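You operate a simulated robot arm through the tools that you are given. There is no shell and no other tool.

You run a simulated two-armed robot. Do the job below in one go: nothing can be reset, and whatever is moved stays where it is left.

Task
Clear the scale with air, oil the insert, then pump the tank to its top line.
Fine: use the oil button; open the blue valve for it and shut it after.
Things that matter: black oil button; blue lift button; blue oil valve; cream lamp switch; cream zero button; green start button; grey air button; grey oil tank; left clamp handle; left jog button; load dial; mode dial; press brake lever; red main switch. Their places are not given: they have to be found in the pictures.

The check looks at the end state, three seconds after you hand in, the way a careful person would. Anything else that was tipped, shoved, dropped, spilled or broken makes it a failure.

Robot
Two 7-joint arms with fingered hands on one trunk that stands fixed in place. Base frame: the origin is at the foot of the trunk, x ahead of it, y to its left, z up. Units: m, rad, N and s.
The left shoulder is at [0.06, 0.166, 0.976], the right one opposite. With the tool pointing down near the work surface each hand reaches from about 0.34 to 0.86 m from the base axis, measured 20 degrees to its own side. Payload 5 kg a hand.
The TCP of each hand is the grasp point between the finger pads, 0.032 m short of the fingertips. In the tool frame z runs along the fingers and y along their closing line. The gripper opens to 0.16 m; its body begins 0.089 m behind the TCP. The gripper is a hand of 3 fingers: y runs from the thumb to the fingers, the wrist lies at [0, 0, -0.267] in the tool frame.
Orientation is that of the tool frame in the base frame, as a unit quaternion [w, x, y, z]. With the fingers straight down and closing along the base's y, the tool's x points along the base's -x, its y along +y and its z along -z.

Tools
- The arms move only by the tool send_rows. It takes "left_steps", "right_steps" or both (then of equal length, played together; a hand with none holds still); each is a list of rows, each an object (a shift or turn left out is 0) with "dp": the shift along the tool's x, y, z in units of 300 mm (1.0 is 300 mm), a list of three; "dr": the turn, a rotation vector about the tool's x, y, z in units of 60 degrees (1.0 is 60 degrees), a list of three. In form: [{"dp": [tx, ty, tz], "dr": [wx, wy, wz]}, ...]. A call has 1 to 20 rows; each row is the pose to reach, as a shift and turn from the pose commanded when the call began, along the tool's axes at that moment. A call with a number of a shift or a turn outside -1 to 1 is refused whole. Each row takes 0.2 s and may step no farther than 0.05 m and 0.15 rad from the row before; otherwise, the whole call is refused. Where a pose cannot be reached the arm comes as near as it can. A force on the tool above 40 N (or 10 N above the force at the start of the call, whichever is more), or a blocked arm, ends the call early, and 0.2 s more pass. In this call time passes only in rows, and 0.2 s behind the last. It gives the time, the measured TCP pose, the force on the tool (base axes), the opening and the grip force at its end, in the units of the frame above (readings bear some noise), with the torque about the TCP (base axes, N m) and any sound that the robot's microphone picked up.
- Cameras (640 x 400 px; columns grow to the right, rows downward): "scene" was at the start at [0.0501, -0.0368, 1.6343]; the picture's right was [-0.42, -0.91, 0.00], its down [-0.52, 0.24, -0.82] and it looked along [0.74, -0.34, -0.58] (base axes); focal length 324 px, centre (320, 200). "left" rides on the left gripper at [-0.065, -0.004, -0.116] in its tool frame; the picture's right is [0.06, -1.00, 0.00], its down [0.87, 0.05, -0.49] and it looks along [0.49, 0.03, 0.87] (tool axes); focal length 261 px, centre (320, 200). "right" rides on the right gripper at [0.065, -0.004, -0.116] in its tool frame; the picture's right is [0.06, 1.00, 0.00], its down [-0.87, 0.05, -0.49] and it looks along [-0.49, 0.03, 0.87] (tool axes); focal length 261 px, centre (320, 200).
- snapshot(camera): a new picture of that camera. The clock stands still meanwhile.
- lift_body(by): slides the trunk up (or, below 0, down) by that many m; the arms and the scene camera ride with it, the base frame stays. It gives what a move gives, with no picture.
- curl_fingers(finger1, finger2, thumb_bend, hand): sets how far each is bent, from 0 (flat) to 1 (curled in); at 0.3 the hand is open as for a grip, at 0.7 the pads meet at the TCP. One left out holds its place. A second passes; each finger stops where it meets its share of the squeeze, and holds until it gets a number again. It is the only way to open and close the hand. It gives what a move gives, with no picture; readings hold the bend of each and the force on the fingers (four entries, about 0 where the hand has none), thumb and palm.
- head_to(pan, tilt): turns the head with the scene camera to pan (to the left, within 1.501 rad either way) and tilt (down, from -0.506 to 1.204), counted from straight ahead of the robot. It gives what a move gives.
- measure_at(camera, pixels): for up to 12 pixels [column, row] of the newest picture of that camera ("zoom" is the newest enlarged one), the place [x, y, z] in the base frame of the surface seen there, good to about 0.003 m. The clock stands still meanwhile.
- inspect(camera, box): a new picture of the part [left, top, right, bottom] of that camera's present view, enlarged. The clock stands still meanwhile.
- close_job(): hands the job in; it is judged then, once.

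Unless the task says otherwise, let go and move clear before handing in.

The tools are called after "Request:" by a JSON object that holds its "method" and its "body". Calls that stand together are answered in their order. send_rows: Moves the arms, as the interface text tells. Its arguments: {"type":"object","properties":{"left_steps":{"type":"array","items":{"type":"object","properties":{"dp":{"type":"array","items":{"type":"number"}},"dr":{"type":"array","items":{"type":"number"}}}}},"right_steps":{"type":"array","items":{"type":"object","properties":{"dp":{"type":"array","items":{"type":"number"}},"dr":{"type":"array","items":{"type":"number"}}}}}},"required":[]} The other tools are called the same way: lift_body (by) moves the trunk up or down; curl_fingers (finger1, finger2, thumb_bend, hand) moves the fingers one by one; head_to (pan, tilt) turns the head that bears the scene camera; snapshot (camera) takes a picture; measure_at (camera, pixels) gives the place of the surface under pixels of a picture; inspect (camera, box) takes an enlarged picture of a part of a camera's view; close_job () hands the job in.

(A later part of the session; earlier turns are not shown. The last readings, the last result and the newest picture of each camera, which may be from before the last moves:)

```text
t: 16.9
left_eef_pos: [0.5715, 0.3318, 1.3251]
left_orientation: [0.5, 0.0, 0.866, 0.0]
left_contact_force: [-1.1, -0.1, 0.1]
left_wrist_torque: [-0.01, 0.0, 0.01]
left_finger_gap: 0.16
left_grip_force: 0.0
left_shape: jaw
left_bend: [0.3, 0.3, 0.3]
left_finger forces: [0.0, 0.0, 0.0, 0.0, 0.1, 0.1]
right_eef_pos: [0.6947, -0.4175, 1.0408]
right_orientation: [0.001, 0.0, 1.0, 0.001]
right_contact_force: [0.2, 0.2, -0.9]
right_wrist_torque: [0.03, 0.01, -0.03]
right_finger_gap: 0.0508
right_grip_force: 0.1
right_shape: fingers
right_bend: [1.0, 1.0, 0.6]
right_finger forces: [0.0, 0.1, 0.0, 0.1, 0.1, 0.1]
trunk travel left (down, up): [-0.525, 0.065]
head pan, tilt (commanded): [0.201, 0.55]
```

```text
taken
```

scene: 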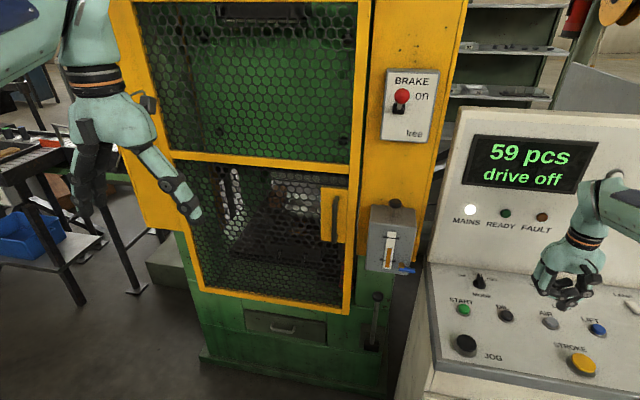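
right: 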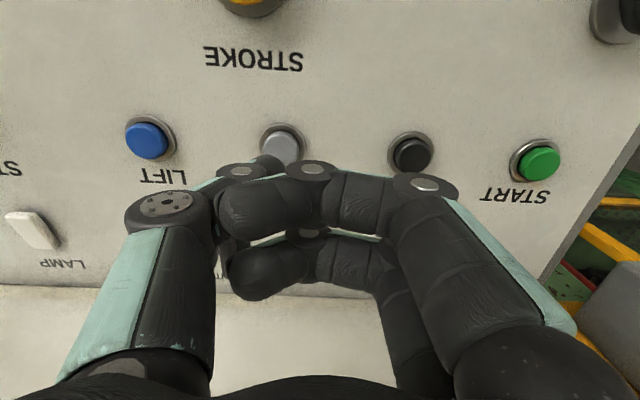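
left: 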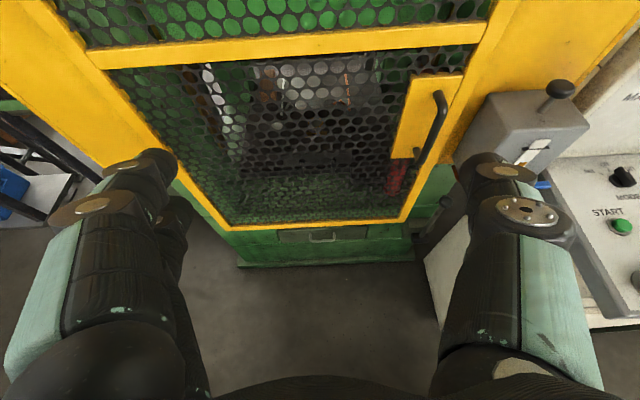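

The left camera now sees the cage well (die at about px 310,130). I zoom in through the mesh.

Request:
{"method": "inspect", "body": {"camera": "left", "box": [240, 60, 400, 160]}}

Request:
{"method": "inspect", "body": {"camera": "left", "box": [290, 70, 400, 140]}}

```text
4.00 times, centred on (320, 110) of left
```

zoom: 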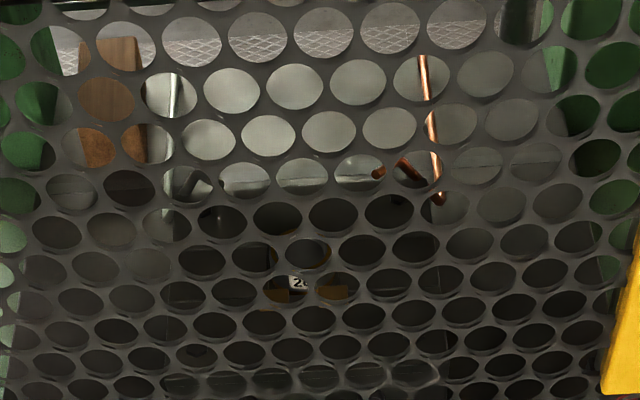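

```text
5.71 times, centred on (345, 105) of left
```

zoom: 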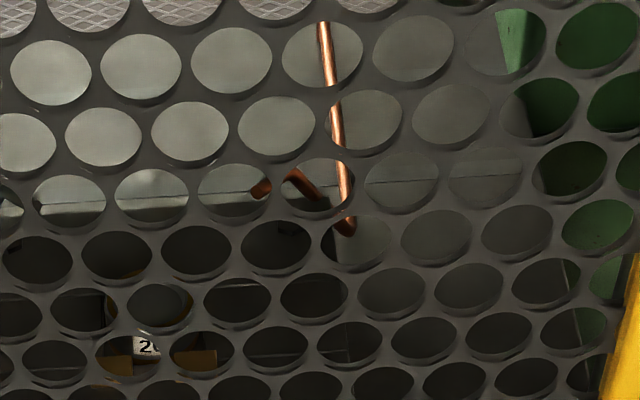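

I can see a copper nozzle pipe (zoom 330,100) and the insert plate marked "26" (zoom 145,345). I measure several points seen through the holes to locate the die.

Request:
{"method": "measure_at", "body": {"camera": "zoom", "pixels": [[145, 345], [115, 355], [200, 358], [160, 305], [85, 310], [270, 245], [185, 245], [125, 255], [345, 210], [260, 187], [240, 300], [310, 295]]}}

```text
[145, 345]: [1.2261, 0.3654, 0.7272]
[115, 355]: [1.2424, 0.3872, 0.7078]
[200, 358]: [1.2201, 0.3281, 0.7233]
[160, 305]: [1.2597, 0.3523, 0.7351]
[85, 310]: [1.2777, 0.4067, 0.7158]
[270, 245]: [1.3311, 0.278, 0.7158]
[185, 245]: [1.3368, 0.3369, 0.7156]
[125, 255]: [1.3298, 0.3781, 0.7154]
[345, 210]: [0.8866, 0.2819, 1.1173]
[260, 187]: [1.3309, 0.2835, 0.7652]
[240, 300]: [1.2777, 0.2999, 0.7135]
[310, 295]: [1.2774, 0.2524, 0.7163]
```

The insert is about at (1.24, 0.36, 0.72), well behind the mesh. I bring the left hand level and a bit lower for a better line of sight.

Request:
{"method": "send_rows", "body": {"left_steps": [{"dp": [0.05, -0.008, 0.087], "dr": [0, -0.125, 0]}, {"dp": [0.1, -0.016, 0.174], "dr": [0, -0.25, 0]}, {"dp": [0.15, -0.024, 0.26], "dr": [0, -0.375, 0]}, {"dp": [0.2, -0.033, 0.348], "dr": [0, -0.5, 0]}]}}

Request:
{"method": "snapshot", "body": {"camera": "left"}}

```text
t: 17.9
left_eef_pos: [0.6288, 0.3224, 1.2241]
left_orientation: [0.705, 0.0, 0.709, 0.0]
left_contact_force: [-0.4, 0.9, 0.4]
left_wrist_torque: [-0.02, 0.05, 0.03]
left_finger_gap: 0.16
left_grip_force: 0.1
left_shape: jaw
left_bend: [0.3, 0.3, 0.3]
left_finger forces: [0.0, 0.0, 0.0, 0.0, 0.1, 0.0]
right_eef_pos: [0.6956, -0.4155, 1.0414]
right_orientation: [0.0, -0.001, 1.0, 0.001]
right_contact_force: [1.2, -0.5, -0.2]
right_wrist_torque: [0.03, 0.02, 0.02]
right_finger_gap: 0.0512
right_grip_force: 0.2
right_shape: fingers
right_bend: [1.0, 1.0, 0.6]
right_finger forces: [0.0, 0.0, 0.1, 0.0, 0.0, 0.0]
trunk travel left (down, up): [-0.525, 0.065]
head pan, tilt (commanded): [0.201, 0.55]
```

```text
taken
```

left: 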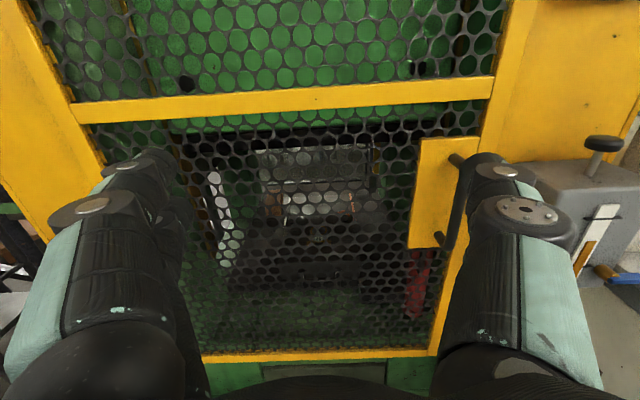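

Request:
{"method": "inspect", "body": {"camera": "left", "box": [240, 180, 400, 280]}}

Request:
{"method": "inspect", "body": {"camera": "left", "box": [285, 205, 365, 255]}}

Request:
{"method": "inspect", "body": {"camera": "left", "box": [550, 120, 640, 300]}}

```text
4.00 times, centred on (320, 230) of left
```

zoom: 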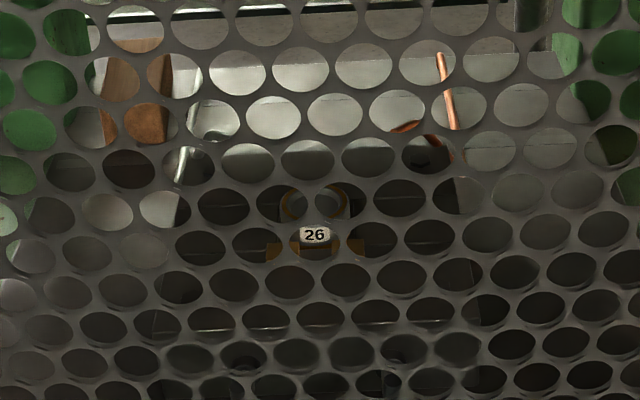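

```text
8.00 times, centred on (325, 230) of left
```

zoom: 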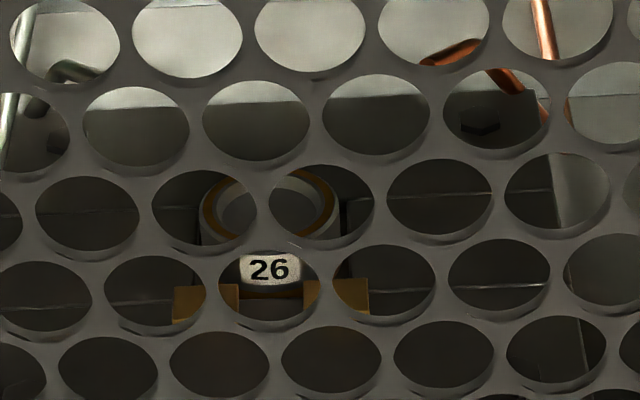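

```text
2.22 times, centred on (595, 210) of left
```

zoom: 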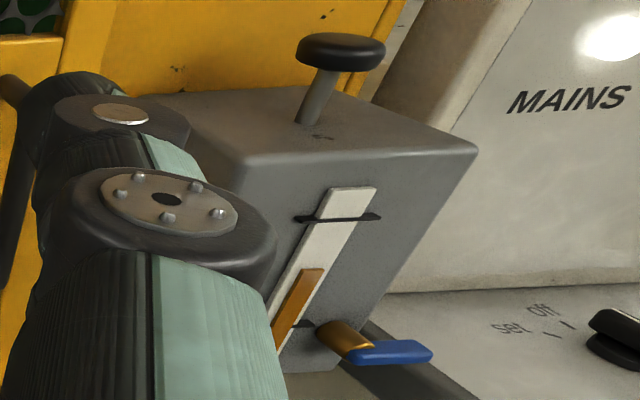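

A clear view: the ring insert "26" (zoom 270,205), a steel air nozzle on the left and a copper oil nozzle on the right. I zoom in more on the ring to see whether scale remains.

Request:
{"method": "inspect", "body": {"camera": "left", "box": [305, 222, 337, 242]}}

Request:
{"method": "inspect", "body": {"camera": "scene", "box": [282, 212, 322, 237]}}

Request:
{"method": "snapshot", "body": {"camera": "scene"}}

```text
16.00 times, centred on (321, 232) of left
```

zoom: 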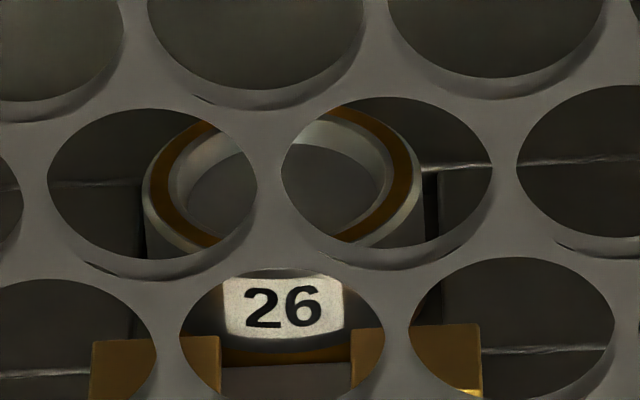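

```text
16.00 times, centred on (302, 224) of scene
```

zoom: 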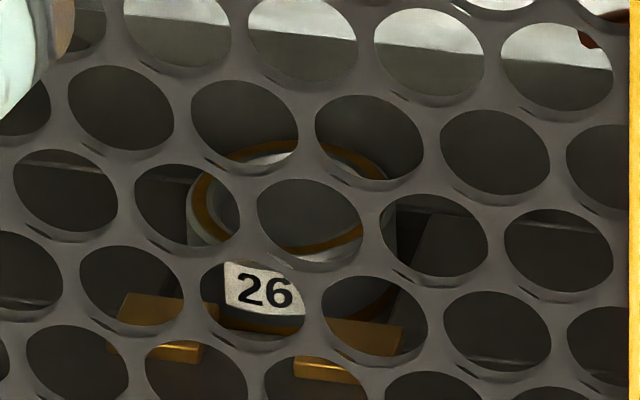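

```text
taken
```

scene: 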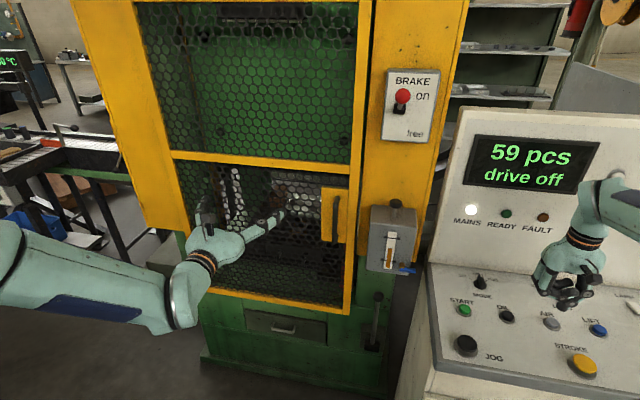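

The ring insert "26" shows a brown band on its top face and a clean grey inside, and no loose flakes are visible. I shift the left camera 20 mm sideways to see the parts of the insert hidden by the mesh.

Request:
{"method": "send_rows", "body": {"left_steps": [{"dp": [0, -0.035, 0]}, {"dp": [0, -0.07, 0]}]}}

Request:
{"method": "inspect", "body": {"camera": "left", "box": [290, 210, 354, 250]}}

Request:
{"method": "send_rows", "body": {"left_steps": [{"dp": [-0.05, -0.0, 0]}]}}

Request:
{"method": "inspect", "body": {"camera": "left", "box": [290, 210, 354, 250]}}

```text
t: 18.5
left_eef_pos: [0.6304, 0.3003, 1.2218]
left_orientation: [0.707, 0.0, 0.707, 0.0]
left_contact_force: [0.8, 0.4, -0.3]
left_wrist_torque: [0.02, 0.01, 0.0]
left_finger_gap: 0.16
left_grip_force: 0.1
left_shape: jaw
left_bend: [0.3, 0.3, 0.3]
left_finger forces: [0.0, 0.0, 0.0, 0.0, 0.1, 0.1]
right_eef_pos: [0.6924, -0.4162, 1.0402]
right_orientation: [0.0, 0.0, 1.0, 0.001]
right_contact_force: [0.0, -0.1, 0.0]
right_wrist_torque: [-0.01, 0.02, 0.03]
right_finger_gap: 0.0506
right_grip_force: 0.0
right_shape: fingers
right_bend: [1.0, 1.0, 0.6]
right_finger forces: [0.0, 0.1, 0.0, 0.0, 0.0, 0.1]
trunk travel left (down, up): [-0.525, 0.065]
head pan, tilt (commanded): [0.201, 0.55]
```

```text
10.00 times, centred on (322, 230) of left
```

zoom: 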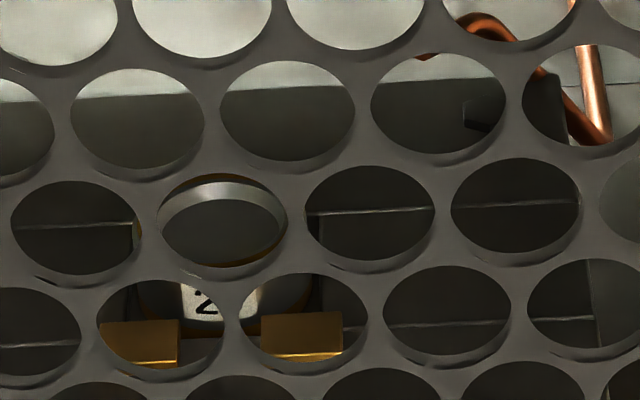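

```text
t: 18.9
left_eef_pos: [0.6288, 0.2984, 1.2386]
left_orientation: [0.707, 0.001, 0.707, 0.0]
left_contact_force: [-0.6, -0.1, -0.1]
left_wrist_torque: [0.02, -0.01, 0.01]
left_finger_gap: 0.1598
left_grip_force: 0.1
left_shape: jaw
left_bend: [0.3, 0.3, 0.3]
left_finger forces: [0.0, 0.1, 0.1, 0.1, 0.0, 0.0]
right_eef_pos: [0.6933, -0.418, 1.0421]
right_orientation: [0.0, 0.0, 1.0, 0.001]
right_contact_force: [0.0, -0.4, 0.4]
right_wrist_torque: [0.03, 0.0, -0.04]
right_finger_gap: 0.051
right_grip_force: 0.0
right_shape: fingers
right_bend: [1.0, 1.0, 0.6]
right_finger forces: [0.0, 0.1, 0.0, 0.1, 0.1, 0.0]
trunk travel left (down, up): [-0.525, 0.065]
head pan, tilt (commanded): [0.201, 0.55]
```

```text
10.00 times, centred on (322, 230) of left
```

zoom: 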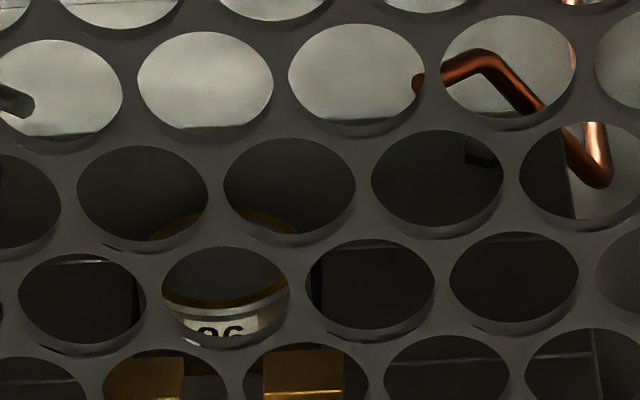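

From both viewpoints the insert's bore and face look clean grey, so the air has cleared the scale. Next I make a thumb pointer with the left hand too, and carry it across toward the tank's valve.

Request:
{"method": "curl_fingers", "body": {"hand": "left", "finger1": 1.0, "finger2": 1.0, "thumb_bend": 0.6}}

Request:
{"method": "send_rows", "body": {"left_steps": [{"dp": [0, -0.14, -0.03]}, {"dp": [0, -0.28, -0.06]}, {"dp": [0, -0.42, -0.09]}, {"dp": [0, -0.56, -0.1]}, {"dp": [0.05, -0.7, -0.1]}, {"dp": [0.1, -0.84, -0.1]}, {"dp": [0.15, -0.98, -0.1]}]}}

Request:
{"method": "snapshot", "body": {"camera": "left"}}

Request:
{"method": "snapshot", "body": {"camera": "scene"}}

```text
t: 19.9
left_eef_pos: [0.6296, 0.2998, 1.2375]
left_orientation: [0.707, 0.0, 0.707, 0.0]
left_contact_force: [0.5, -0.6, -0.2]
left_wrist_torque: [0.0, -0.02, 0.01]
left_finger_gap: 0.0507
left_grip_force: 0.1
left_shape: fingers
left_bend: [1.0, 1.0, 0.6]
left_finger forces: [0.0, 0.0, 0.0, 0.0, 0.0, 0.1]
right_eef_pos: [0.6939, -0.4162, 1.0409]
right_orientation: [0.0, 0.0, 1.0, 0.001]
right_contact_force: [-0.4, 0.8, 0.0]
right_wrist_torque: [-0.01, 0.01, 0.03]
right_finger_gap: 0.0508
right_grip_force: 0.2
right_shape: fingers
right_bend: [1.0, 1.0, 0.6]
right_finger forces: [0.0, 0.0, 0.0, 0.1, 0.1, 0.0]
trunk travel left (down, up): [-0.525, 0.065]
head pan, tilt (commanded): [0.201, 0.55]
```

```text
t: 21.5
left_eef_pos: [0.6011, 0.0041, 1.1899]
left_orientation: [0.707, 0.001, 0.707, 0.001]
left_contact_force: [-0.3, -0.8, 0.2]
left_wrist_torque: [-0.04, 0.02, 0.05]
left_finger_gap: 0.0508
left_grip_force: 0.0
left_shape: fingers
left_bend: [1.0, 1.0, 0.6]
left_finger forces: [0.0, 0.0, 0.0, 0.0, 0.1, 0.1]
right_eef_pos: [0.6935, -0.4176, 1.0403]
right_orientation: [-0.001, 0.001, 1.0, 0.001]
right_contact_force: [-0.2, -0.2, 0.6]
right_wrist_torque: [0.05, -0.01, 0.02]
right_finger_gap: 0.0509
right_grip_force: 0.1
right_shape: fingers
right_bend: [1.0, 1.0, 0.6]
right_finger forces: [0.1, 0.0, 0.1, 0.0, 0.0, 0.0]
trunk travel left (down, up): [-0.525, 0.065]
head pan, tilt (commanded): [0.201, 0.55]
```

```text
taken
```

left: 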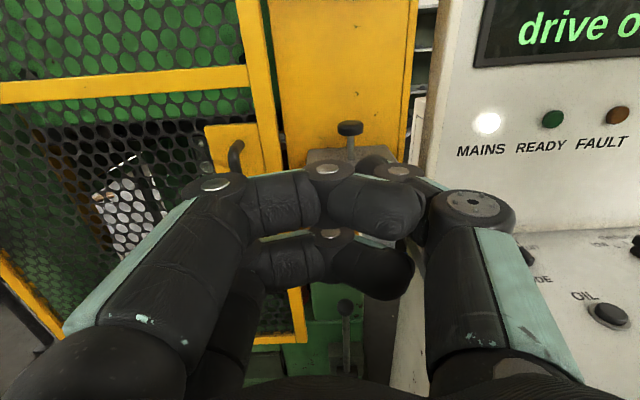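

```text
taken
```

scene: 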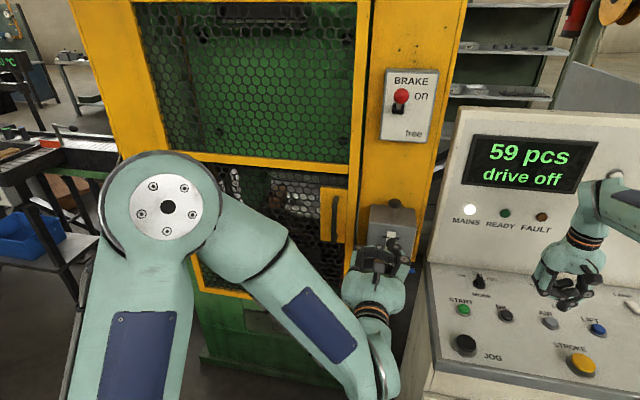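

The left hand is now before the tank at (0.601, 0.004, 1.190), its thumb to the right. I zoom in to see the thumb tip and the valve handle from both cameras.

Request:
{"method": "inspect", "body": {"camera": "scene", "box": [340, 190, 440, 300]}}

Request:
{"method": "measure_at", "body": {"camera": "scene", "pixels": [[401, 243], [407, 268], [403, 270], [398, 246], [390, 245], [413, 271]]}}

Request:
{"method": "inspect", "body": {"camera": "left", "box": [300, 130, 440, 270]}}

```text
3.64 times, centred on (390, 245) of scene
```

zoom: 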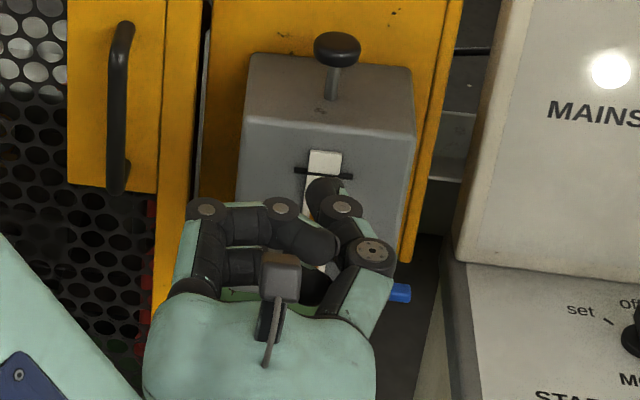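

```text
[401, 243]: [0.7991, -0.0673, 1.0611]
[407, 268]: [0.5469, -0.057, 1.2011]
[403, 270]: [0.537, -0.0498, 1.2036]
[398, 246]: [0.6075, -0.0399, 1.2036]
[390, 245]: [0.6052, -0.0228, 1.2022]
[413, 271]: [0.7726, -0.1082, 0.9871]
```

```text
2.86 times, centred on (370, 200) of left
```

zoom: 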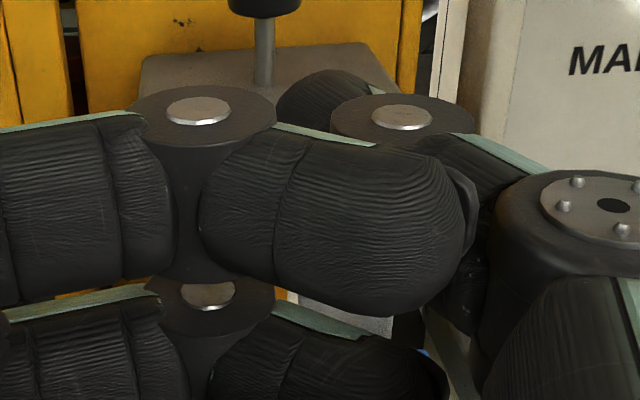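

The thumb tip is at about (0.628, −0.022, 1.19) and the handle's free end shows at (0.773, −0.108, 0.987). I lower the left hand and line the thumb up just above and right of the valve handle, still short of it.

Request:
{"method": "send_rows", "body": {"left_steps": [{"dp": [0.125, -0.068, 0.03]}, {"dp": [0.25, -0.135, 0.07]}, {"dp": [0.375, -0.2, 0.1]}, {"dp": [0.5, -0.27, 0.13]}]}}

Request:
{"method": "head_to", "body": {"pan": -0.1, "tilt": 0.75}}

Request:
{"method": "snapshot", "body": {"camera": "scene"}}

Request:
{"method": "snapshot", "body": {"camera": "left"}}

```text
t: 22.5
left_eef_pos: [0.6409, -0.0751, 1.039]
left_orientation: [0.707, 0.001, 0.707, 0.0]
left_contact_force: [-0.5, -0.9, 0.1]
left_wrist_torque: [0.04, -0.02, 0.01]
left_finger_gap: 0.0507
left_grip_force: 0.2
left_shape: fingers
left_bend: [1.0, 1.0, 0.6]
left_finger forces: [0.1, 0.0, 0.0, 0.1, 0.0, 0.0]
right_eef_pos: [0.6935, -0.4169, 1.0411]
right_orientation: [0.0, 0.0, 1.0, 0.001]
right_contact_force: [-0.5, 0.2, -0.2]
right_wrist_torque: [0.02, 0.01, 0.0]
right_finger_gap: 0.0509
right_grip_force: 0.1
right_shape: fingers
right_bend: [1.0, 1.0, 0.6]
right_finger forces: [0.0, 0.0, 0.0, 0.0, 0.1, 0.0]
trunk travel left (down, up): [-0.525, 0.065]
head pan, tilt (commanded): [0.201, 0.55]
```

```text
t: 23.3
left_eef_pos: [0.6424, -0.0751, 1.04]
left_orientation: [0.707, 0.001, 0.707, -0.001]
left_contact_force: [0.7, 0.2, 0.1]
left_wrist_torque: [0.02, 0.02, 0.01]
left_finger_gap: 0.0507
left_grip_force: 0.0
left_shape: fingers
left_bend: [1.0, 1.0, 0.6]
left_finger forces: [0.0, 0.0, 0.0, 0.0, 0.0, 0.0]
right_eef_pos: [0.6938, -0.4162, 1.0412]
right_orientation: [0.0, 0.0, 1.0, 0.001]
right_contact_force: [-0.8, 0.1, 0.0]
right_wrist_torque: [-0.02, -0.06, -0.01]
right_finger_gap: 0.0511
right_grip_force: 0.2
right_shape: fingers
right_bend: [1.0, 1.0, 0.6]
right_finger forces: [0.1, 0.1, 0.1, 0.0, 0.1, 0.0]
trunk travel left (down, up): [-0.525, 0.065]
head pan, tilt (commanded): [-0.099, 0.75]
```

```text
taken
```

scene: 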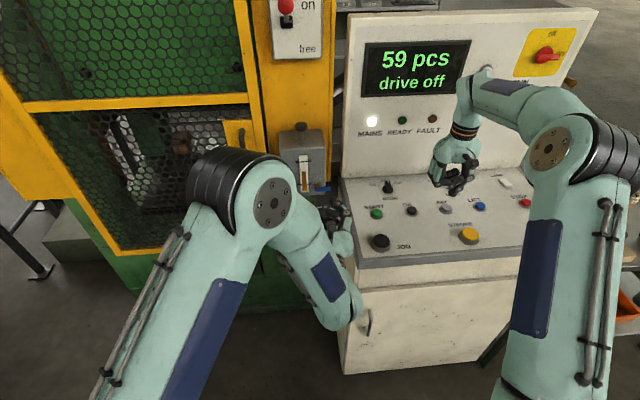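

```text
taken
```

left: 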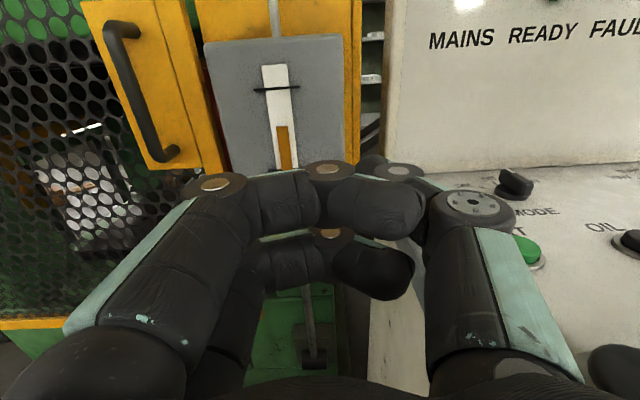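

The thumb hand hangs just in front of the valve; the handle is at about (322,188) in the scene. I zoom in for the tip-to-handle alignment.

Request:
{"method": "inspect", "body": {"camera": "scene", "box": [280, 120, 380, 250]}}

Request:
{"method": "inspect", "body": {"camera": "scene", "box": [300, 170, 364, 210]}}

Request:
{"method": "measure_at", "body": {"camera": "zoom", "pixels": [[200, 130], [215, 175], [240, 180], [285, 175], [320, 370], [330, 330]]}}

```text
3.08 times, centred on (330, 185) of scene
```

zoom: 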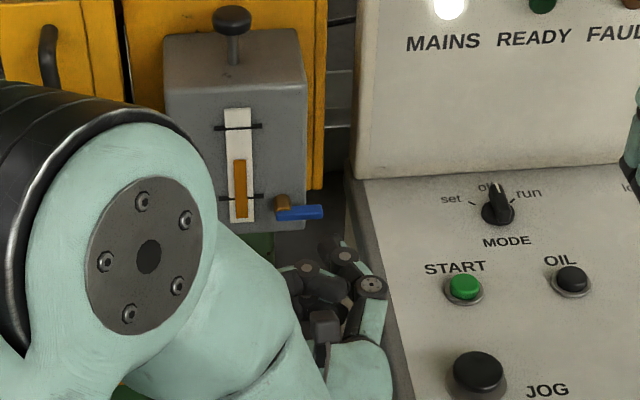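

```text
10.00 times, centred on (332, 190) of scene
```

zoom: 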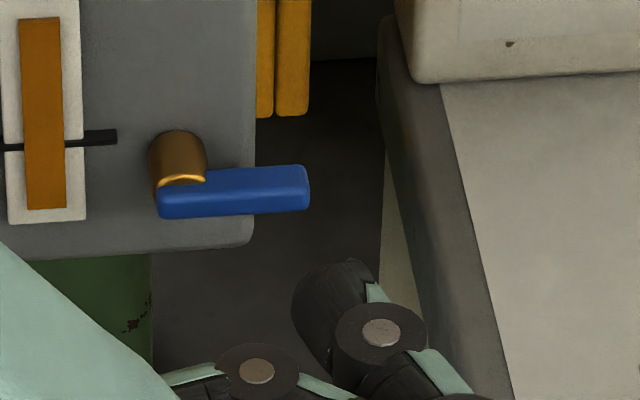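

```text
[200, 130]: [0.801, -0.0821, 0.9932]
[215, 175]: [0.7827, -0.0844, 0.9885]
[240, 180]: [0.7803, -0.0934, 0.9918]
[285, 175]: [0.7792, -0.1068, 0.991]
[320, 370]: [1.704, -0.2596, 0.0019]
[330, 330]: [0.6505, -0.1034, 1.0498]
```

The handle runs from y −0.07 to −0.113 at z ≈ 0.987, x ≈ 0.77–0.784, and the thumb tip is at y ≈ −0.10, above it and behind. I move the thumb forward so it sits over the handle's outer end.

Request:
{"method": "send_rows", "body": {"left_steps": [{"dp": [0.005, -0.003, 0.13]}, {"dp": [0.01, -0.006, 0.26]}, {"dp": [0.015, -0.01, 0.395]}]}}

Request:
{"method": "inspect", "body": {"camera": "scene", "box": [290, 160, 370, 210]}}

Request:
{"method": "inspect", "body": {"camera": "left", "box": [260, 120, 460, 260]}}

```text
t: 24.1
left_eef_pos: [0.7616, -0.0792, 1.0351]
left_orientation: [0.707, 0.001, 0.708, -0.001]
left_contact_force: [0.2, -0.2, 0.0]
left_wrist_torque: [0.02, 0.02, 0.02]
left_finger_gap: 0.0506
left_grip_force: 0.1
left_shape: fingers
left_bend: [1.0, 1.0, 0.6]
left_finger forces: [0.0, 0.0, 0.0, 0.0, 0.0, 0.0]
right_eef_pos: [0.6943, -0.4157, 1.0417]
right_orientation: [0.001, 0.0, 1.0, 0.0]
right_contact_force: [0.0, -0.6, 0.1]
right_wrist_torque: [-0.01, 0.02, 0.0]
right_finger_gap: 0.0508
right_grip_force: 0.1
right_shape: fingers
right_bend: [1.0, 1.0, 0.6]
right_finger forces: [0.0, 0.0, 0.1, 0.0, 0.1, 0.1]
trunk travel left (down, up): [-0.525, 0.065]
head pan, tilt (commanded): [-0.099, 0.75]
```

```text
8.00 times, centred on (330, 185) of scene
```

zoom: 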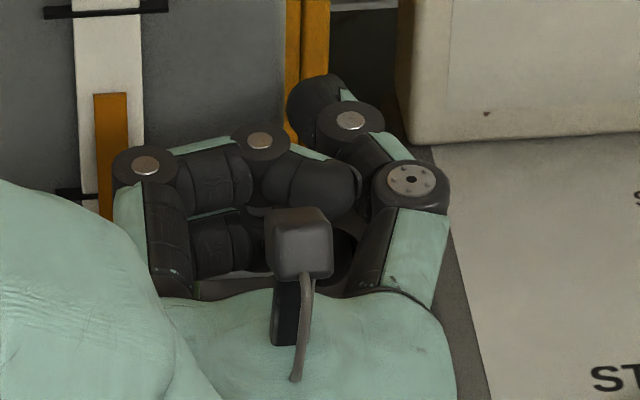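

```text
2.86 times, centred on (360, 190) of left
```

zoom: 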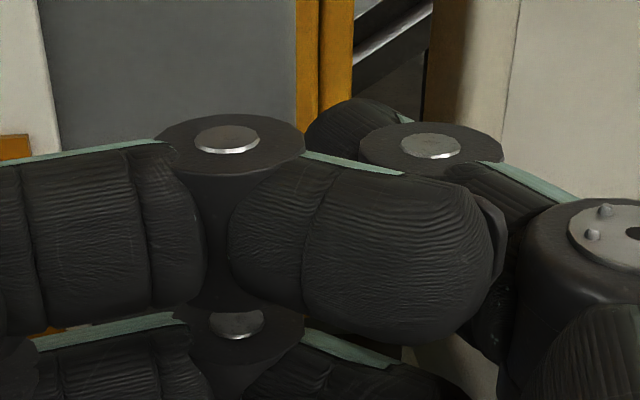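

The thumb tip (zoom ~ 320,100) sits beside the tank's edge above the handle. I measure the tip and then decide how far to go down.

Request:
{"method": "inspect", "body": {"camera": "scene", "box": [290, 160, 370, 210]}}

Request:
{"method": "measure_at", "body": {"camera": "zoom", "pixels": [[320, 85], [300, 95], [310, 110], [305, 125], [345, 90], [350, 120], [260, 140], [200, 180]]}}

```text
8.00 times, centred on (330, 185) of scene
```

zoom: 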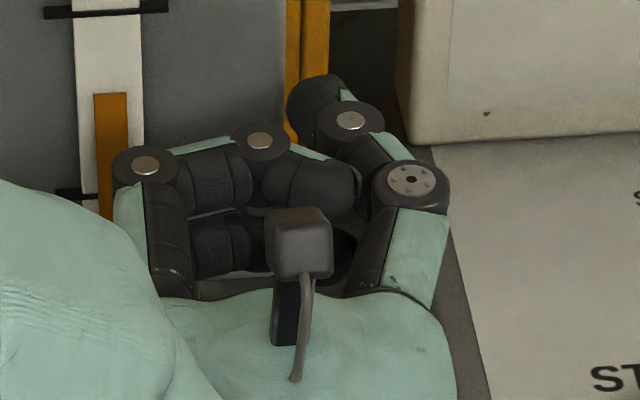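

```text
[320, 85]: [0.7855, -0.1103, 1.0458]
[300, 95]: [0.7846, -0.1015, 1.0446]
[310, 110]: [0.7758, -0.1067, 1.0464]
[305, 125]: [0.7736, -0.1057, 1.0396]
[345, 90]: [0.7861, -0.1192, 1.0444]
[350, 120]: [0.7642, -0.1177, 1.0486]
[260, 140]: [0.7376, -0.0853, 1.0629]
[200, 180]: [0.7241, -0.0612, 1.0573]
```

The thumb tip centre is at about (0.785, −0.108, 1.035) with an 11 mm radius, right over the outer end of the handle. I push gently downward about 15° of turn and read the force.

Request:
{"method": "send_rows", "body": {"left_steps": [{"dp": [0.07, 0.005, 0]}, {"dp": [0.1, 0.007, 0]}, {"dp": [0.115, 0.0, 0]}, {"dp": [0.131, -0.005, 0]}]}}

Request:
{"method": "inspect", "body": {"camera": "scene", "box": [290, 160, 370, 210]}}

```text
t: 25.1
left_eef_pos: [0.7564, -0.0809, 1.0]
left_orientation: [0.707, 0.0, 0.707, 0.0]
left_contact_force: [1.1, 0.5, 3.4]
left_wrist_torque: [-0.16, -0.09, 0.04]
left_finger_gap: 0.0507
left_grip_force: 1.8
left_shape: fingers
left_bend: [1.0, 1.0, 0.6]
left_finger forces: [0.0, 0.0, 0.0, 0.1, 4.7, 0.0]
right_eef_pos: [0.6941, -0.4165, 1.0413]
right_orientation: [0.0, 0.0, 1.0, 0.001]
right_contact_force: [0.3, 0.3, 0.0]
right_wrist_torque: [-0.01, 0.04, -0.02]
right_finger_gap: 0.0509
right_grip_force: 0.0
right_shape: fingers
right_bend: [1.0, 1.0, 0.6]
right_finger forces: [0.0, 0.0, 0.0, 0.0, 0.0, 0.0]
trunk travel left (down, up): [-0.525, 0.065]
head pan, tilt (commanded): [-0.099, 0.75]
```

```text
8.00 times, centred on (330, 185) of scene
```

zoom: 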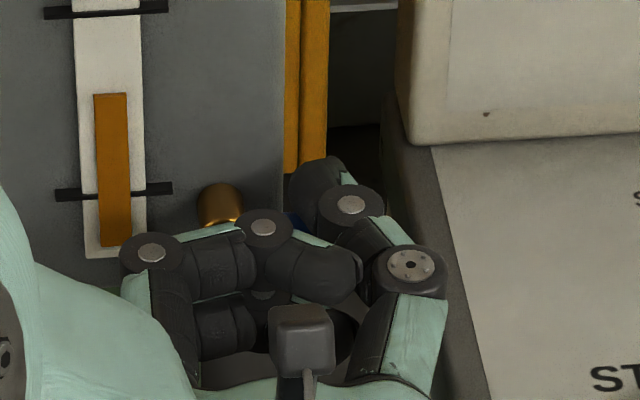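

Only 3.4 N so far, so the thumb is just resting on the handle. I carry on down along the arc to about 45° in small rows.

Request:
{"method": "send_rows", "body": {"left_steps": [{"dp": [0.015, -0.002, 0]}, {"dp": [0.03, -0.003, 0]}, {"dp": [0.045, -0.001, 0]}, {"dp": [0.06, 0.001, 0]}]}}

Request:
{"method": "inspect", "body": {"camera": "scene", "box": [290, 160, 370, 210]}}

```text
t: 25.9
left_eef_pos: [0.7594, -0.0836, 0.9984]
left_orientation: [0.716, 0.0, 0.698, -0.003]
left_contact_force: [-6.7, 2.3, 15.7]
left_wrist_torque: [-0.45, -0.29, -0.16]
left_finger_gap: 0.0496
left_grip_force: 7.4
left_shape: fingers
left_bend: [1.0, 1.0, 0.61]
left_finger forces: [0.0, 0.0, 0.1, 0.0, 15.5, 0.1]
right_eef_pos: [0.693, -0.416, 1.0399]
right_orientation: [0.001, 0.0, 1.0, 0.001]
right_contact_force: [-0.7, 0.9, -0.2]
right_wrist_torque: [0.01, 0.06, 0.02]
right_finger_gap: 0.0506
right_grip_force: 0.0
right_shape: fingers
right_bend: [1.0, 1.0, 0.6]
right_finger forces: [0.0, 0.0, 0.0, 0.0, 0.0, 0.1]
trunk travel left (down, up): [-0.525, 0.065]
head pan, tilt (commanded): [-0.099, 0.75]
stopped in row 4 (left hand): the force on the tool passed its limit at 43 N (the readings are from after the stop); the commanded pose is now the measured one
```

```text
8.00 times, centred on (330, 185) of scene
```

zoom: 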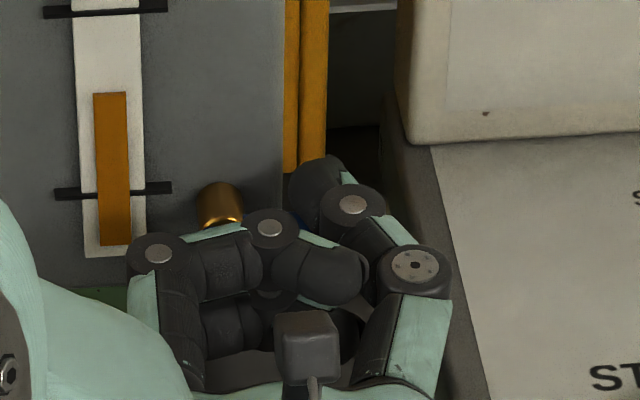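

Pushing down was blocked (43 N, no movement), so the handle must turn the other way. I back off up and out, drop below the handle, and level the hand again.

Request:
{"method": "send_rows", "body": {"left_steps": [{"dp": [-0.08, 0.02, 0], "dr": [0, 0.025, 0]}, {"dp": [-0.08, 0.02, -0.12], "dr": [0, 0.025, 0]}, {"dp": [-0.08, 0.02, -0.23], "dr": [0, 0.025, 0]}, {"dp": [0.05, 0.02, -0.23], "dr": [0, 0.025, 0]}, {"dp": [0.155, 0.02, -0.23], "dr": [0, 0.025, 0]}]}}

Request:
{"method": "inspect", "body": {"camera": "scene", "box": [280, 150, 376, 210]}}

Request:
{"method": "snapshot", "body": {"camera": "left"}}

```text
t: 27.1
left_eef_pos: [0.6907, -0.0735, 0.9445]
left_orientation: [0.704, -0.001, 0.71, -0.001]
left_contact_force: [-0.7, 0.5, -0.2]
left_wrist_torque: [0.04, 0.03, 0.0]
left_finger_gap: 0.0508
left_grip_force: 0.0
left_shape: fingers
left_bend: [1.0, 1.0, 0.6]
left_finger forces: [0.0, 0.0, 0.1, 0.0, 0.1, 0.0]
right_eef_pos: [0.6942, -0.4171, 1.0411]
right_orientation: [-0.001, 0.0, 1.0, 0.001]
right_contact_force: [-0.9, -0.2, 0.2]
right_wrist_torque: [0.01, 0.03, -0.02]
right_finger_gap: 0.0507
right_grip_force: 0.2
right_shape: fingers
right_bend: [1.0, 1.0, 0.6]
right_finger forces: [0.0, 0.0, 0.0, 0.0, 0.1, 0.0]
trunk travel left (down, up): [-0.525, 0.065]
head pan, tilt (commanded): [-0.099, 0.75]
```

```text
6.67 times, centred on (328, 180) of scene
```

zoom: 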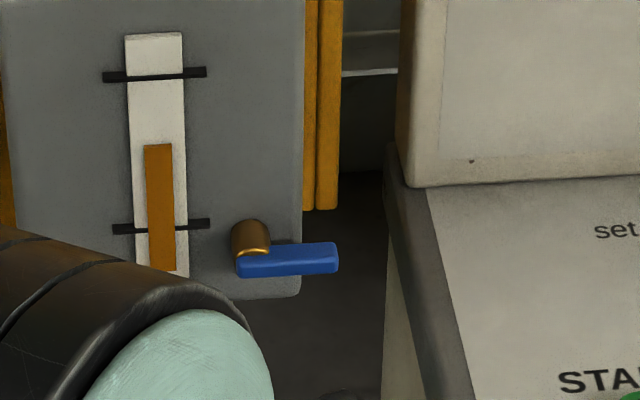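

```text
taken
```

left: 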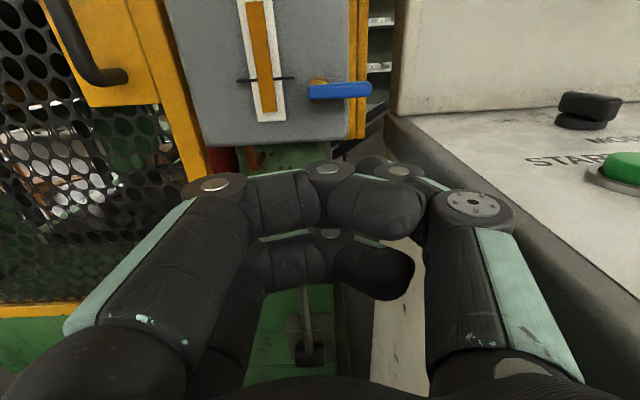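

The handle is still level (zoom 290,258), and the thumb is now below it at z 0.945. I slide the thumb forward under the handle.

Request:
{"method": "send_rows", "body": {"left_steps": [{"dp": [0, -0.006, 0.12]}, {"dp": [0, -0.012, 0.235]}]}}

Request:
{"method": "inspect", "body": {"camera": "scene", "box": [280, 150, 376, 210]}}

Request:
{"method": "inspect", "body": {"camera": "left", "box": [280, 60, 440, 220]}}

```text
t: 27.8
left_eef_pos: [0.7617, -0.0766, 0.9449]
left_orientation: [0.702, -0.001, 0.712, -0.001]
left_contact_force: [0.5, 0.1, -0.9]
left_wrist_torque: [0.05, 0.04, 0.0]
left_finger_gap: 0.0507
left_grip_force: 0.2
left_shape: fingers
left_bend: [1.0, 1.0, 0.6]
left_finger forces: [0.0, 0.1, 0.0, 0.1, 0.1, 0.1]
right_eef_pos: [0.6926, -0.4166, 1.0408]
right_orientation: [0.0, 0.0, 1.0, 0.0]
right_contact_force: [-0.6, -0.3, 0.4]
right_wrist_torque: [0.02, 0.02, 0.04]
right_finger_gap: 0.051
right_grip_force: 0.1
right_shape: fingers
right_bend: [1.0, 1.0, 0.6]
right_finger forces: [0.0, 0.1, 0.0, 0.0, 0.1, 0.1]
trunk travel left (down, up): [-0.525, 0.065]
head pan, tilt (commanded): [-0.099, 0.75]
```

```text
6.67 times, centred on (328, 180) of scene
```

zoom: 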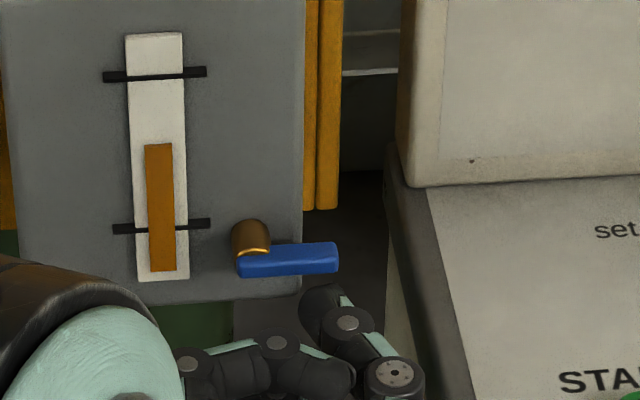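

```text
2.50 times, centred on (360, 140) of left
```

zoom: 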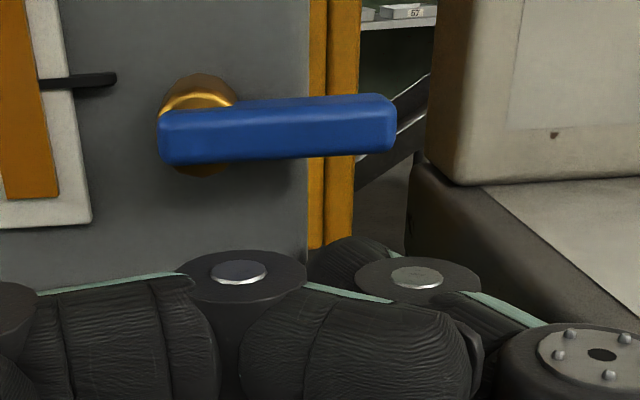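

The left camera shows the brass pivot (zoom 200,125) and the handle to (395,120), with the thumb just below its outer end. I measure these to plan the arc.

Request:
{"method": "measure_at", "body": {"camera": "zoom", "pixels": [[170, 135], [200, 130], [280, 130], [385, 122], [385, 100], [385, 147], [200, 90], [200, 168], [345, 255]]}}

```text
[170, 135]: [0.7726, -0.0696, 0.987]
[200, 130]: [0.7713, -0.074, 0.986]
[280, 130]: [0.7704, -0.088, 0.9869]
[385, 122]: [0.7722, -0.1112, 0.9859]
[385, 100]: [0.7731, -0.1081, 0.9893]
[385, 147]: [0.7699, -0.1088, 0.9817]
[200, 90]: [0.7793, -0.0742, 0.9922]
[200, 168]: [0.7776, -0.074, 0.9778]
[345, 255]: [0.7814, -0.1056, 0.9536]
```

The pivot is at (−0.0745, 0.986) in y,z and the handle reaches to y −0.112. I push up from below to about 30° and read the force.

Request:
{"method": "send_rows", "body": {"left_steps": [{"dp": [-0.05, 0.005, 0]}, {"dp": [-0.082, 0.01, 0]}, {"dp": [-0.095, 0.005, 0]}, {"dp": [-0.108, 0, 0]}, {"dp": [-0.122, -0.003, 0]}, {"dp": [-0.136, -0.005, 0]}]}}

Request:
{"method": "inspect", "body": {"camera": "scene", "box": [280, 150, 376, 210]}}

Request:
{"method": "inspect", "body": {"camera": "left", "box": [280, 60, 440, 220]}}

```text
t: 29.1
left_eef_pos: [0.7634, -0.079, 0.9863]
left_orientation: [0.704, 0.0, 0.71, -0.002]
left_contact_force: [-0.2, 0.8, -1.1]
left_wrist_torque: [0.02, 0.02, 0.02]
left_finger_gap: 0.0506
left_grip_force: 0.2
left_shape: fingers
left_bend: [1.0, 1.0, 0.6]
left_finger forces: [0.0, 0.0, 0.0, 0.1, 0.7, 0.0]
right_eef_pos: [0.6951, -0.4164, 1.0416]
right_orientation: [0.0, 0.0, 1.0, 0.001]
right_contact_force: [0.4, 0.1, 0.5]
right_wrist_torque: [0.0, 0.0, 0.0]
right_finger_gap: 0.0508
right_grip_force: 0.0
right_shape: fingers
right_bend: [1.0, 1.0, 0.6]
right_finger forces: [0.0, 0.0, 0.0, 0.0, 0.1, 0.1]
trunk travel left (down, up): [-0.525, 0.065]
head pan, tilt (commanded): [-0.099, 0.75]
```

```text
6.67 times, centred on (328, 180) of scene
```

zoom: 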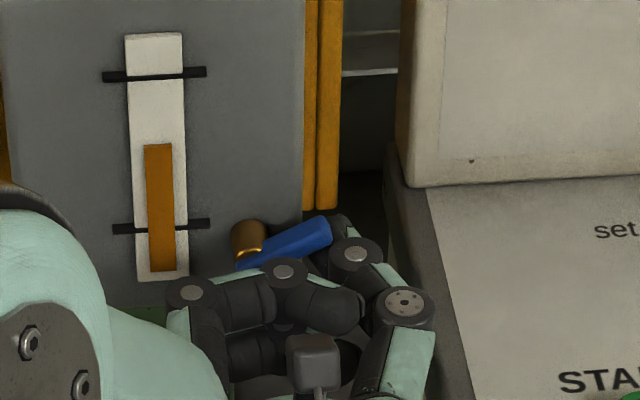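

```text
2.50 times, centred on (360, 140) of left
```

zoom: 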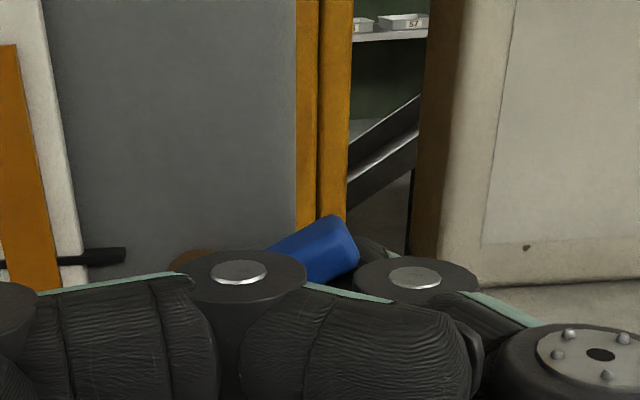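

The handle turned up easily to about 30° with almost no force. I follow the arc on to 90°.

Request:
{"method": "send_rows", "body": {"left_steps": [{"dp": [-0.028, 0.003, 0]}, {"dp": [-0.054, 0.014, 0]}, {"dp": [-0.077, 0.031, 0]}, {"dp": [-0.087, 0.042, 0]}, {"dp": [-0.094, 0.053, 0]}]}}

Request:
{"method": "inspect", "body": {"camera": "scene", "box": [280, 150, 376, 210]}}

Request:
{"method": "inspect", "body": {"camera": "left", "box": [280, 60, 440, 220]}}

```text
t: 30.4
left_eef_pos: [0.7628, -0.0648, 1.0167]
left_orientation: [0.703, 0.0, 0.711, -0.002]
left_contact_force: [-0.4, -0.6, -0.5]
left_wrist_torque: [-0.01, 0.04, -0.03]
left_finger_gap: 0.0508
left_grip_force: 0.1
left_shape: fingers
left_bend: [1.0, 1.0, 0.6]
left_finger forces: [0.0, 0.0, 0.1, 0.0, 0.6, 0.1]
right_eef_pos: [0.6936, -0.4162, 1.04]
right_orientation: [0.0, 0.0, 1.0, 0.001]
right_contact_force: [0.5, 0.4, 0.1]
right_wrist_torque: [-0.01, 0.01, 0.01]
right_finger_gap: 0.0509
right_grip_force: 0.1
right_shape: fingers
right_bend: [1.0, 1.0, 0.6]
right_finger forces: [0.1, 0.1, 0.0, 0.1, 0.1, 0.1]
trunk travel left (down, up): [-0.525, 0.065]
head pan, tilt (commanded): [-0.099, 0.75]
```

```text
6.67 times, centred on (328, 180) of scene
```

zoom: 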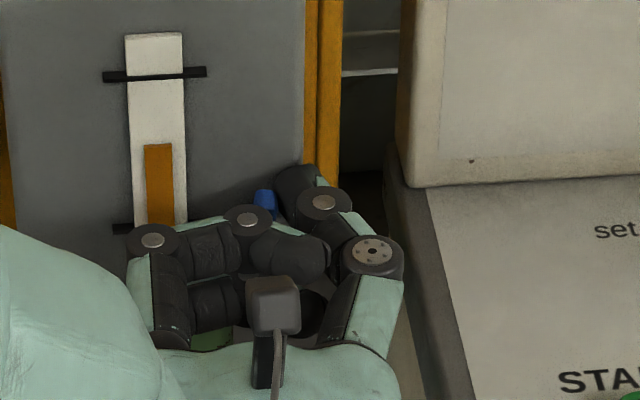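

```text
2.50 times, centred on (360, 140) of left
```

zoom: 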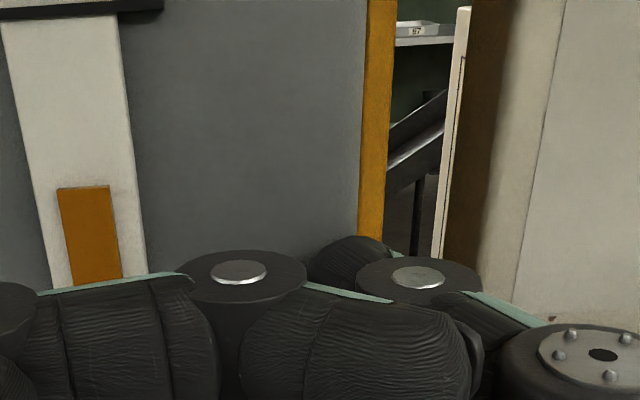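

The handle now stands nearly upright (scene zoom 265,200). I back the thumb away to look at it.

Request:
{"method": "send_rows", "body": {"left_steps": [{"dp": [0, -0.03, 0]}, {"dp": [0, -0.03, -0.13]}, {"dp": [0, -0.0, -0.26]}, {"dp": [0, 0.05, -0.38]}]}}

Request:
{"method": "inspect", "body": {"camera": "scene", "box": [280, 150, 376, 210]}}

Request:
{"method": "snapshot", "body": {"camera": "left"}}

```text
t: 31.4
left_eef_pos: [0.6482, -0.0489, 1.0157]
left_orientation: [0.703, 0.001, 0.711, -0.003]
left_contact_force: [-0.1, 0.7, -0.4]
left_wrist_torque: [0.0, -0.02, 0.01]
left_finger_gap: 0.0505
left_grip_force: 0.1
left_shape: fingers
left_bend: [1.0, 1.0, 0.6]
left_finger forces: [0.0, 0.1, 0.0, 0.0, 0.0, 0.1]
right_eef_pos: [0.6933, -0.4166, 1.0404]
right_orientation: [0.0, 0.0, 1.0, 0.0]
right_contact_force: [-0.7, 0.1, -0.4]
right_wrist_torque: [-0.02, -0.02, -0.06]
right_finger_gap: 0.0507
right_grip_force: 0.1
right_shape: fingers
right_bend: [1.0, 1.0, 0.6]
right_finger forces: [0.1, 0.1, 0.0, 0.1, 0.0, 0.0]
trunk travel left (down, up): [-0.525, 0.065]
head pan, tilt (commanded): [-0.099, 0.75]
```

```text
6.67 times, centred on (328, 180) of scene
```

zoom: 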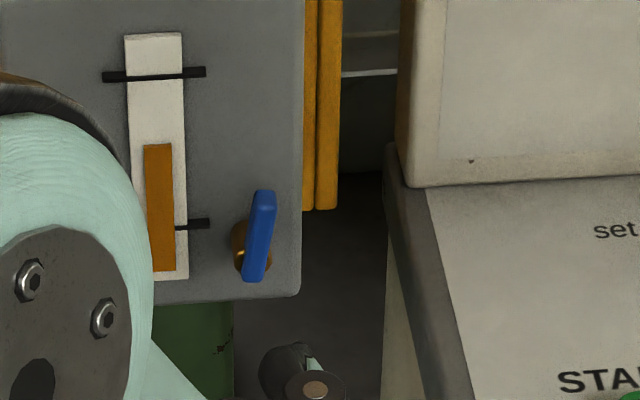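

```text
taken
```

left: 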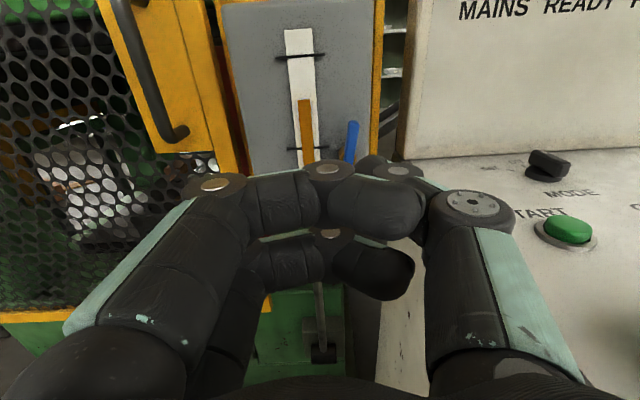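

The handle is nearly upright but still leans right by some degrees (scene zoom 263,192 → 253,280). I measure its lean exactly.

Request:
{"method": "inspect", "body": {"camera": "scene", "box": [304, 170, 336, 196]}}

Request:
{"method": "measure_at", "body": {"camera": "zoom", "pixels": [[300, 130], [285, 210], [270, 290], [262, 330], [310, 115], [320, 200], [270, 200]]}}

```text
15.38 times, centred on (320, 183) of scene
```

zoom: 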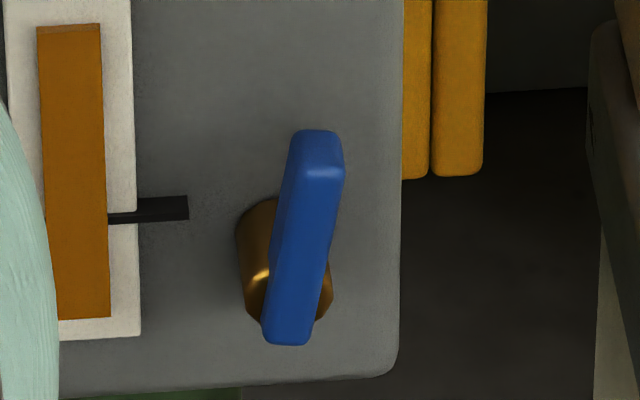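

```text
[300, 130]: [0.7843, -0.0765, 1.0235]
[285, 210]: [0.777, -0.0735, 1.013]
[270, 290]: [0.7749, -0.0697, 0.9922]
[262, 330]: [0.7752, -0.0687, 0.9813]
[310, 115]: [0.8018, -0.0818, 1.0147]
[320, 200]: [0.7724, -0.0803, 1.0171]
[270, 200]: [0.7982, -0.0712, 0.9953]
```

The handle leans about 10° short of upright, so I'll bring the thumb back to its right side and nudge it the rest of the way, watching for a stop.

Request:
{"method": "send_rows", "body": {"left_steps": [{"dp": [0, -0.11, 0]}, {"dp": [0, -0.11, 0.13]}, {"dp": [0, -0.11, 0.26]}, {"dp": [0, -0.11, 0.38]}, {"dp": [0, -0.065, 0.38]}, {"dp": [0, -0.045, 0.38]}, {"dp": [0, -0.034, 0.38]}, {"dp": [0, -0.026, 0.38]}]}}

Request:
{"method": "inspect", "body": {"camera": "scene", "box": [300, 160, 348, 200]}}

```text
t: 33.1
left_eef_pos: [0.7613, -0.0586, 1.0153]
left_orientation: [0.703, 0.0, 0.711, -0.003]
left_contact_force: [-3.2, -5.2, -0.9]
left_wrist_torque: [0.04, 0.02, -0.26]
left_finger_gap: 0.0521
left_grip_force: 2.9
left_shape: fingers
left_bend: [1.0, 1.0, 0.59]
left_finger forces: [0.0, 0.0, 0.0, 0.1, 5.5, 0.0]
right_eef_pos: [0.6911, -0.4164, 1.0413]
right_orientation: [-0.001, 0.001, 1.0, 0.001]
right_contact_force: [0.2, -0.2, -0.8]
right_wrist_torque: [0.0, 0.0, 0.02]
right_finger_gap: 0.0506
right_grip_force: 0.0
right_shape: fingers
right_bend: [1.0, 1.0, 0.6]
right_finger forces: [0.1, 0.0, 0.0, 0.1, 0.0, 0.0]
trunk travel left (down, up): [-0.525, 0.065]
head pan, tilt (commanded): [-0.099, 0.75]
```

```text
10.00 times, centred on (324, 180) of scene
```

zoom: 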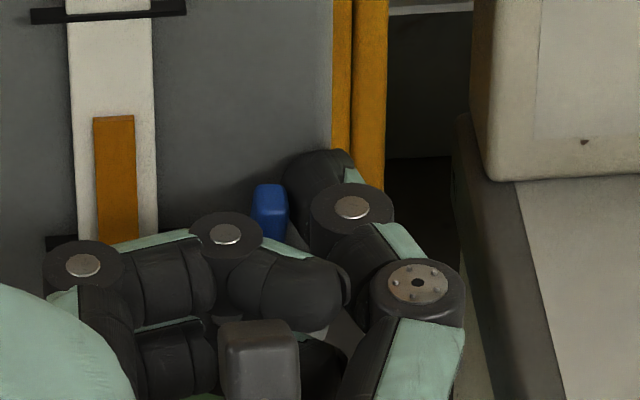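

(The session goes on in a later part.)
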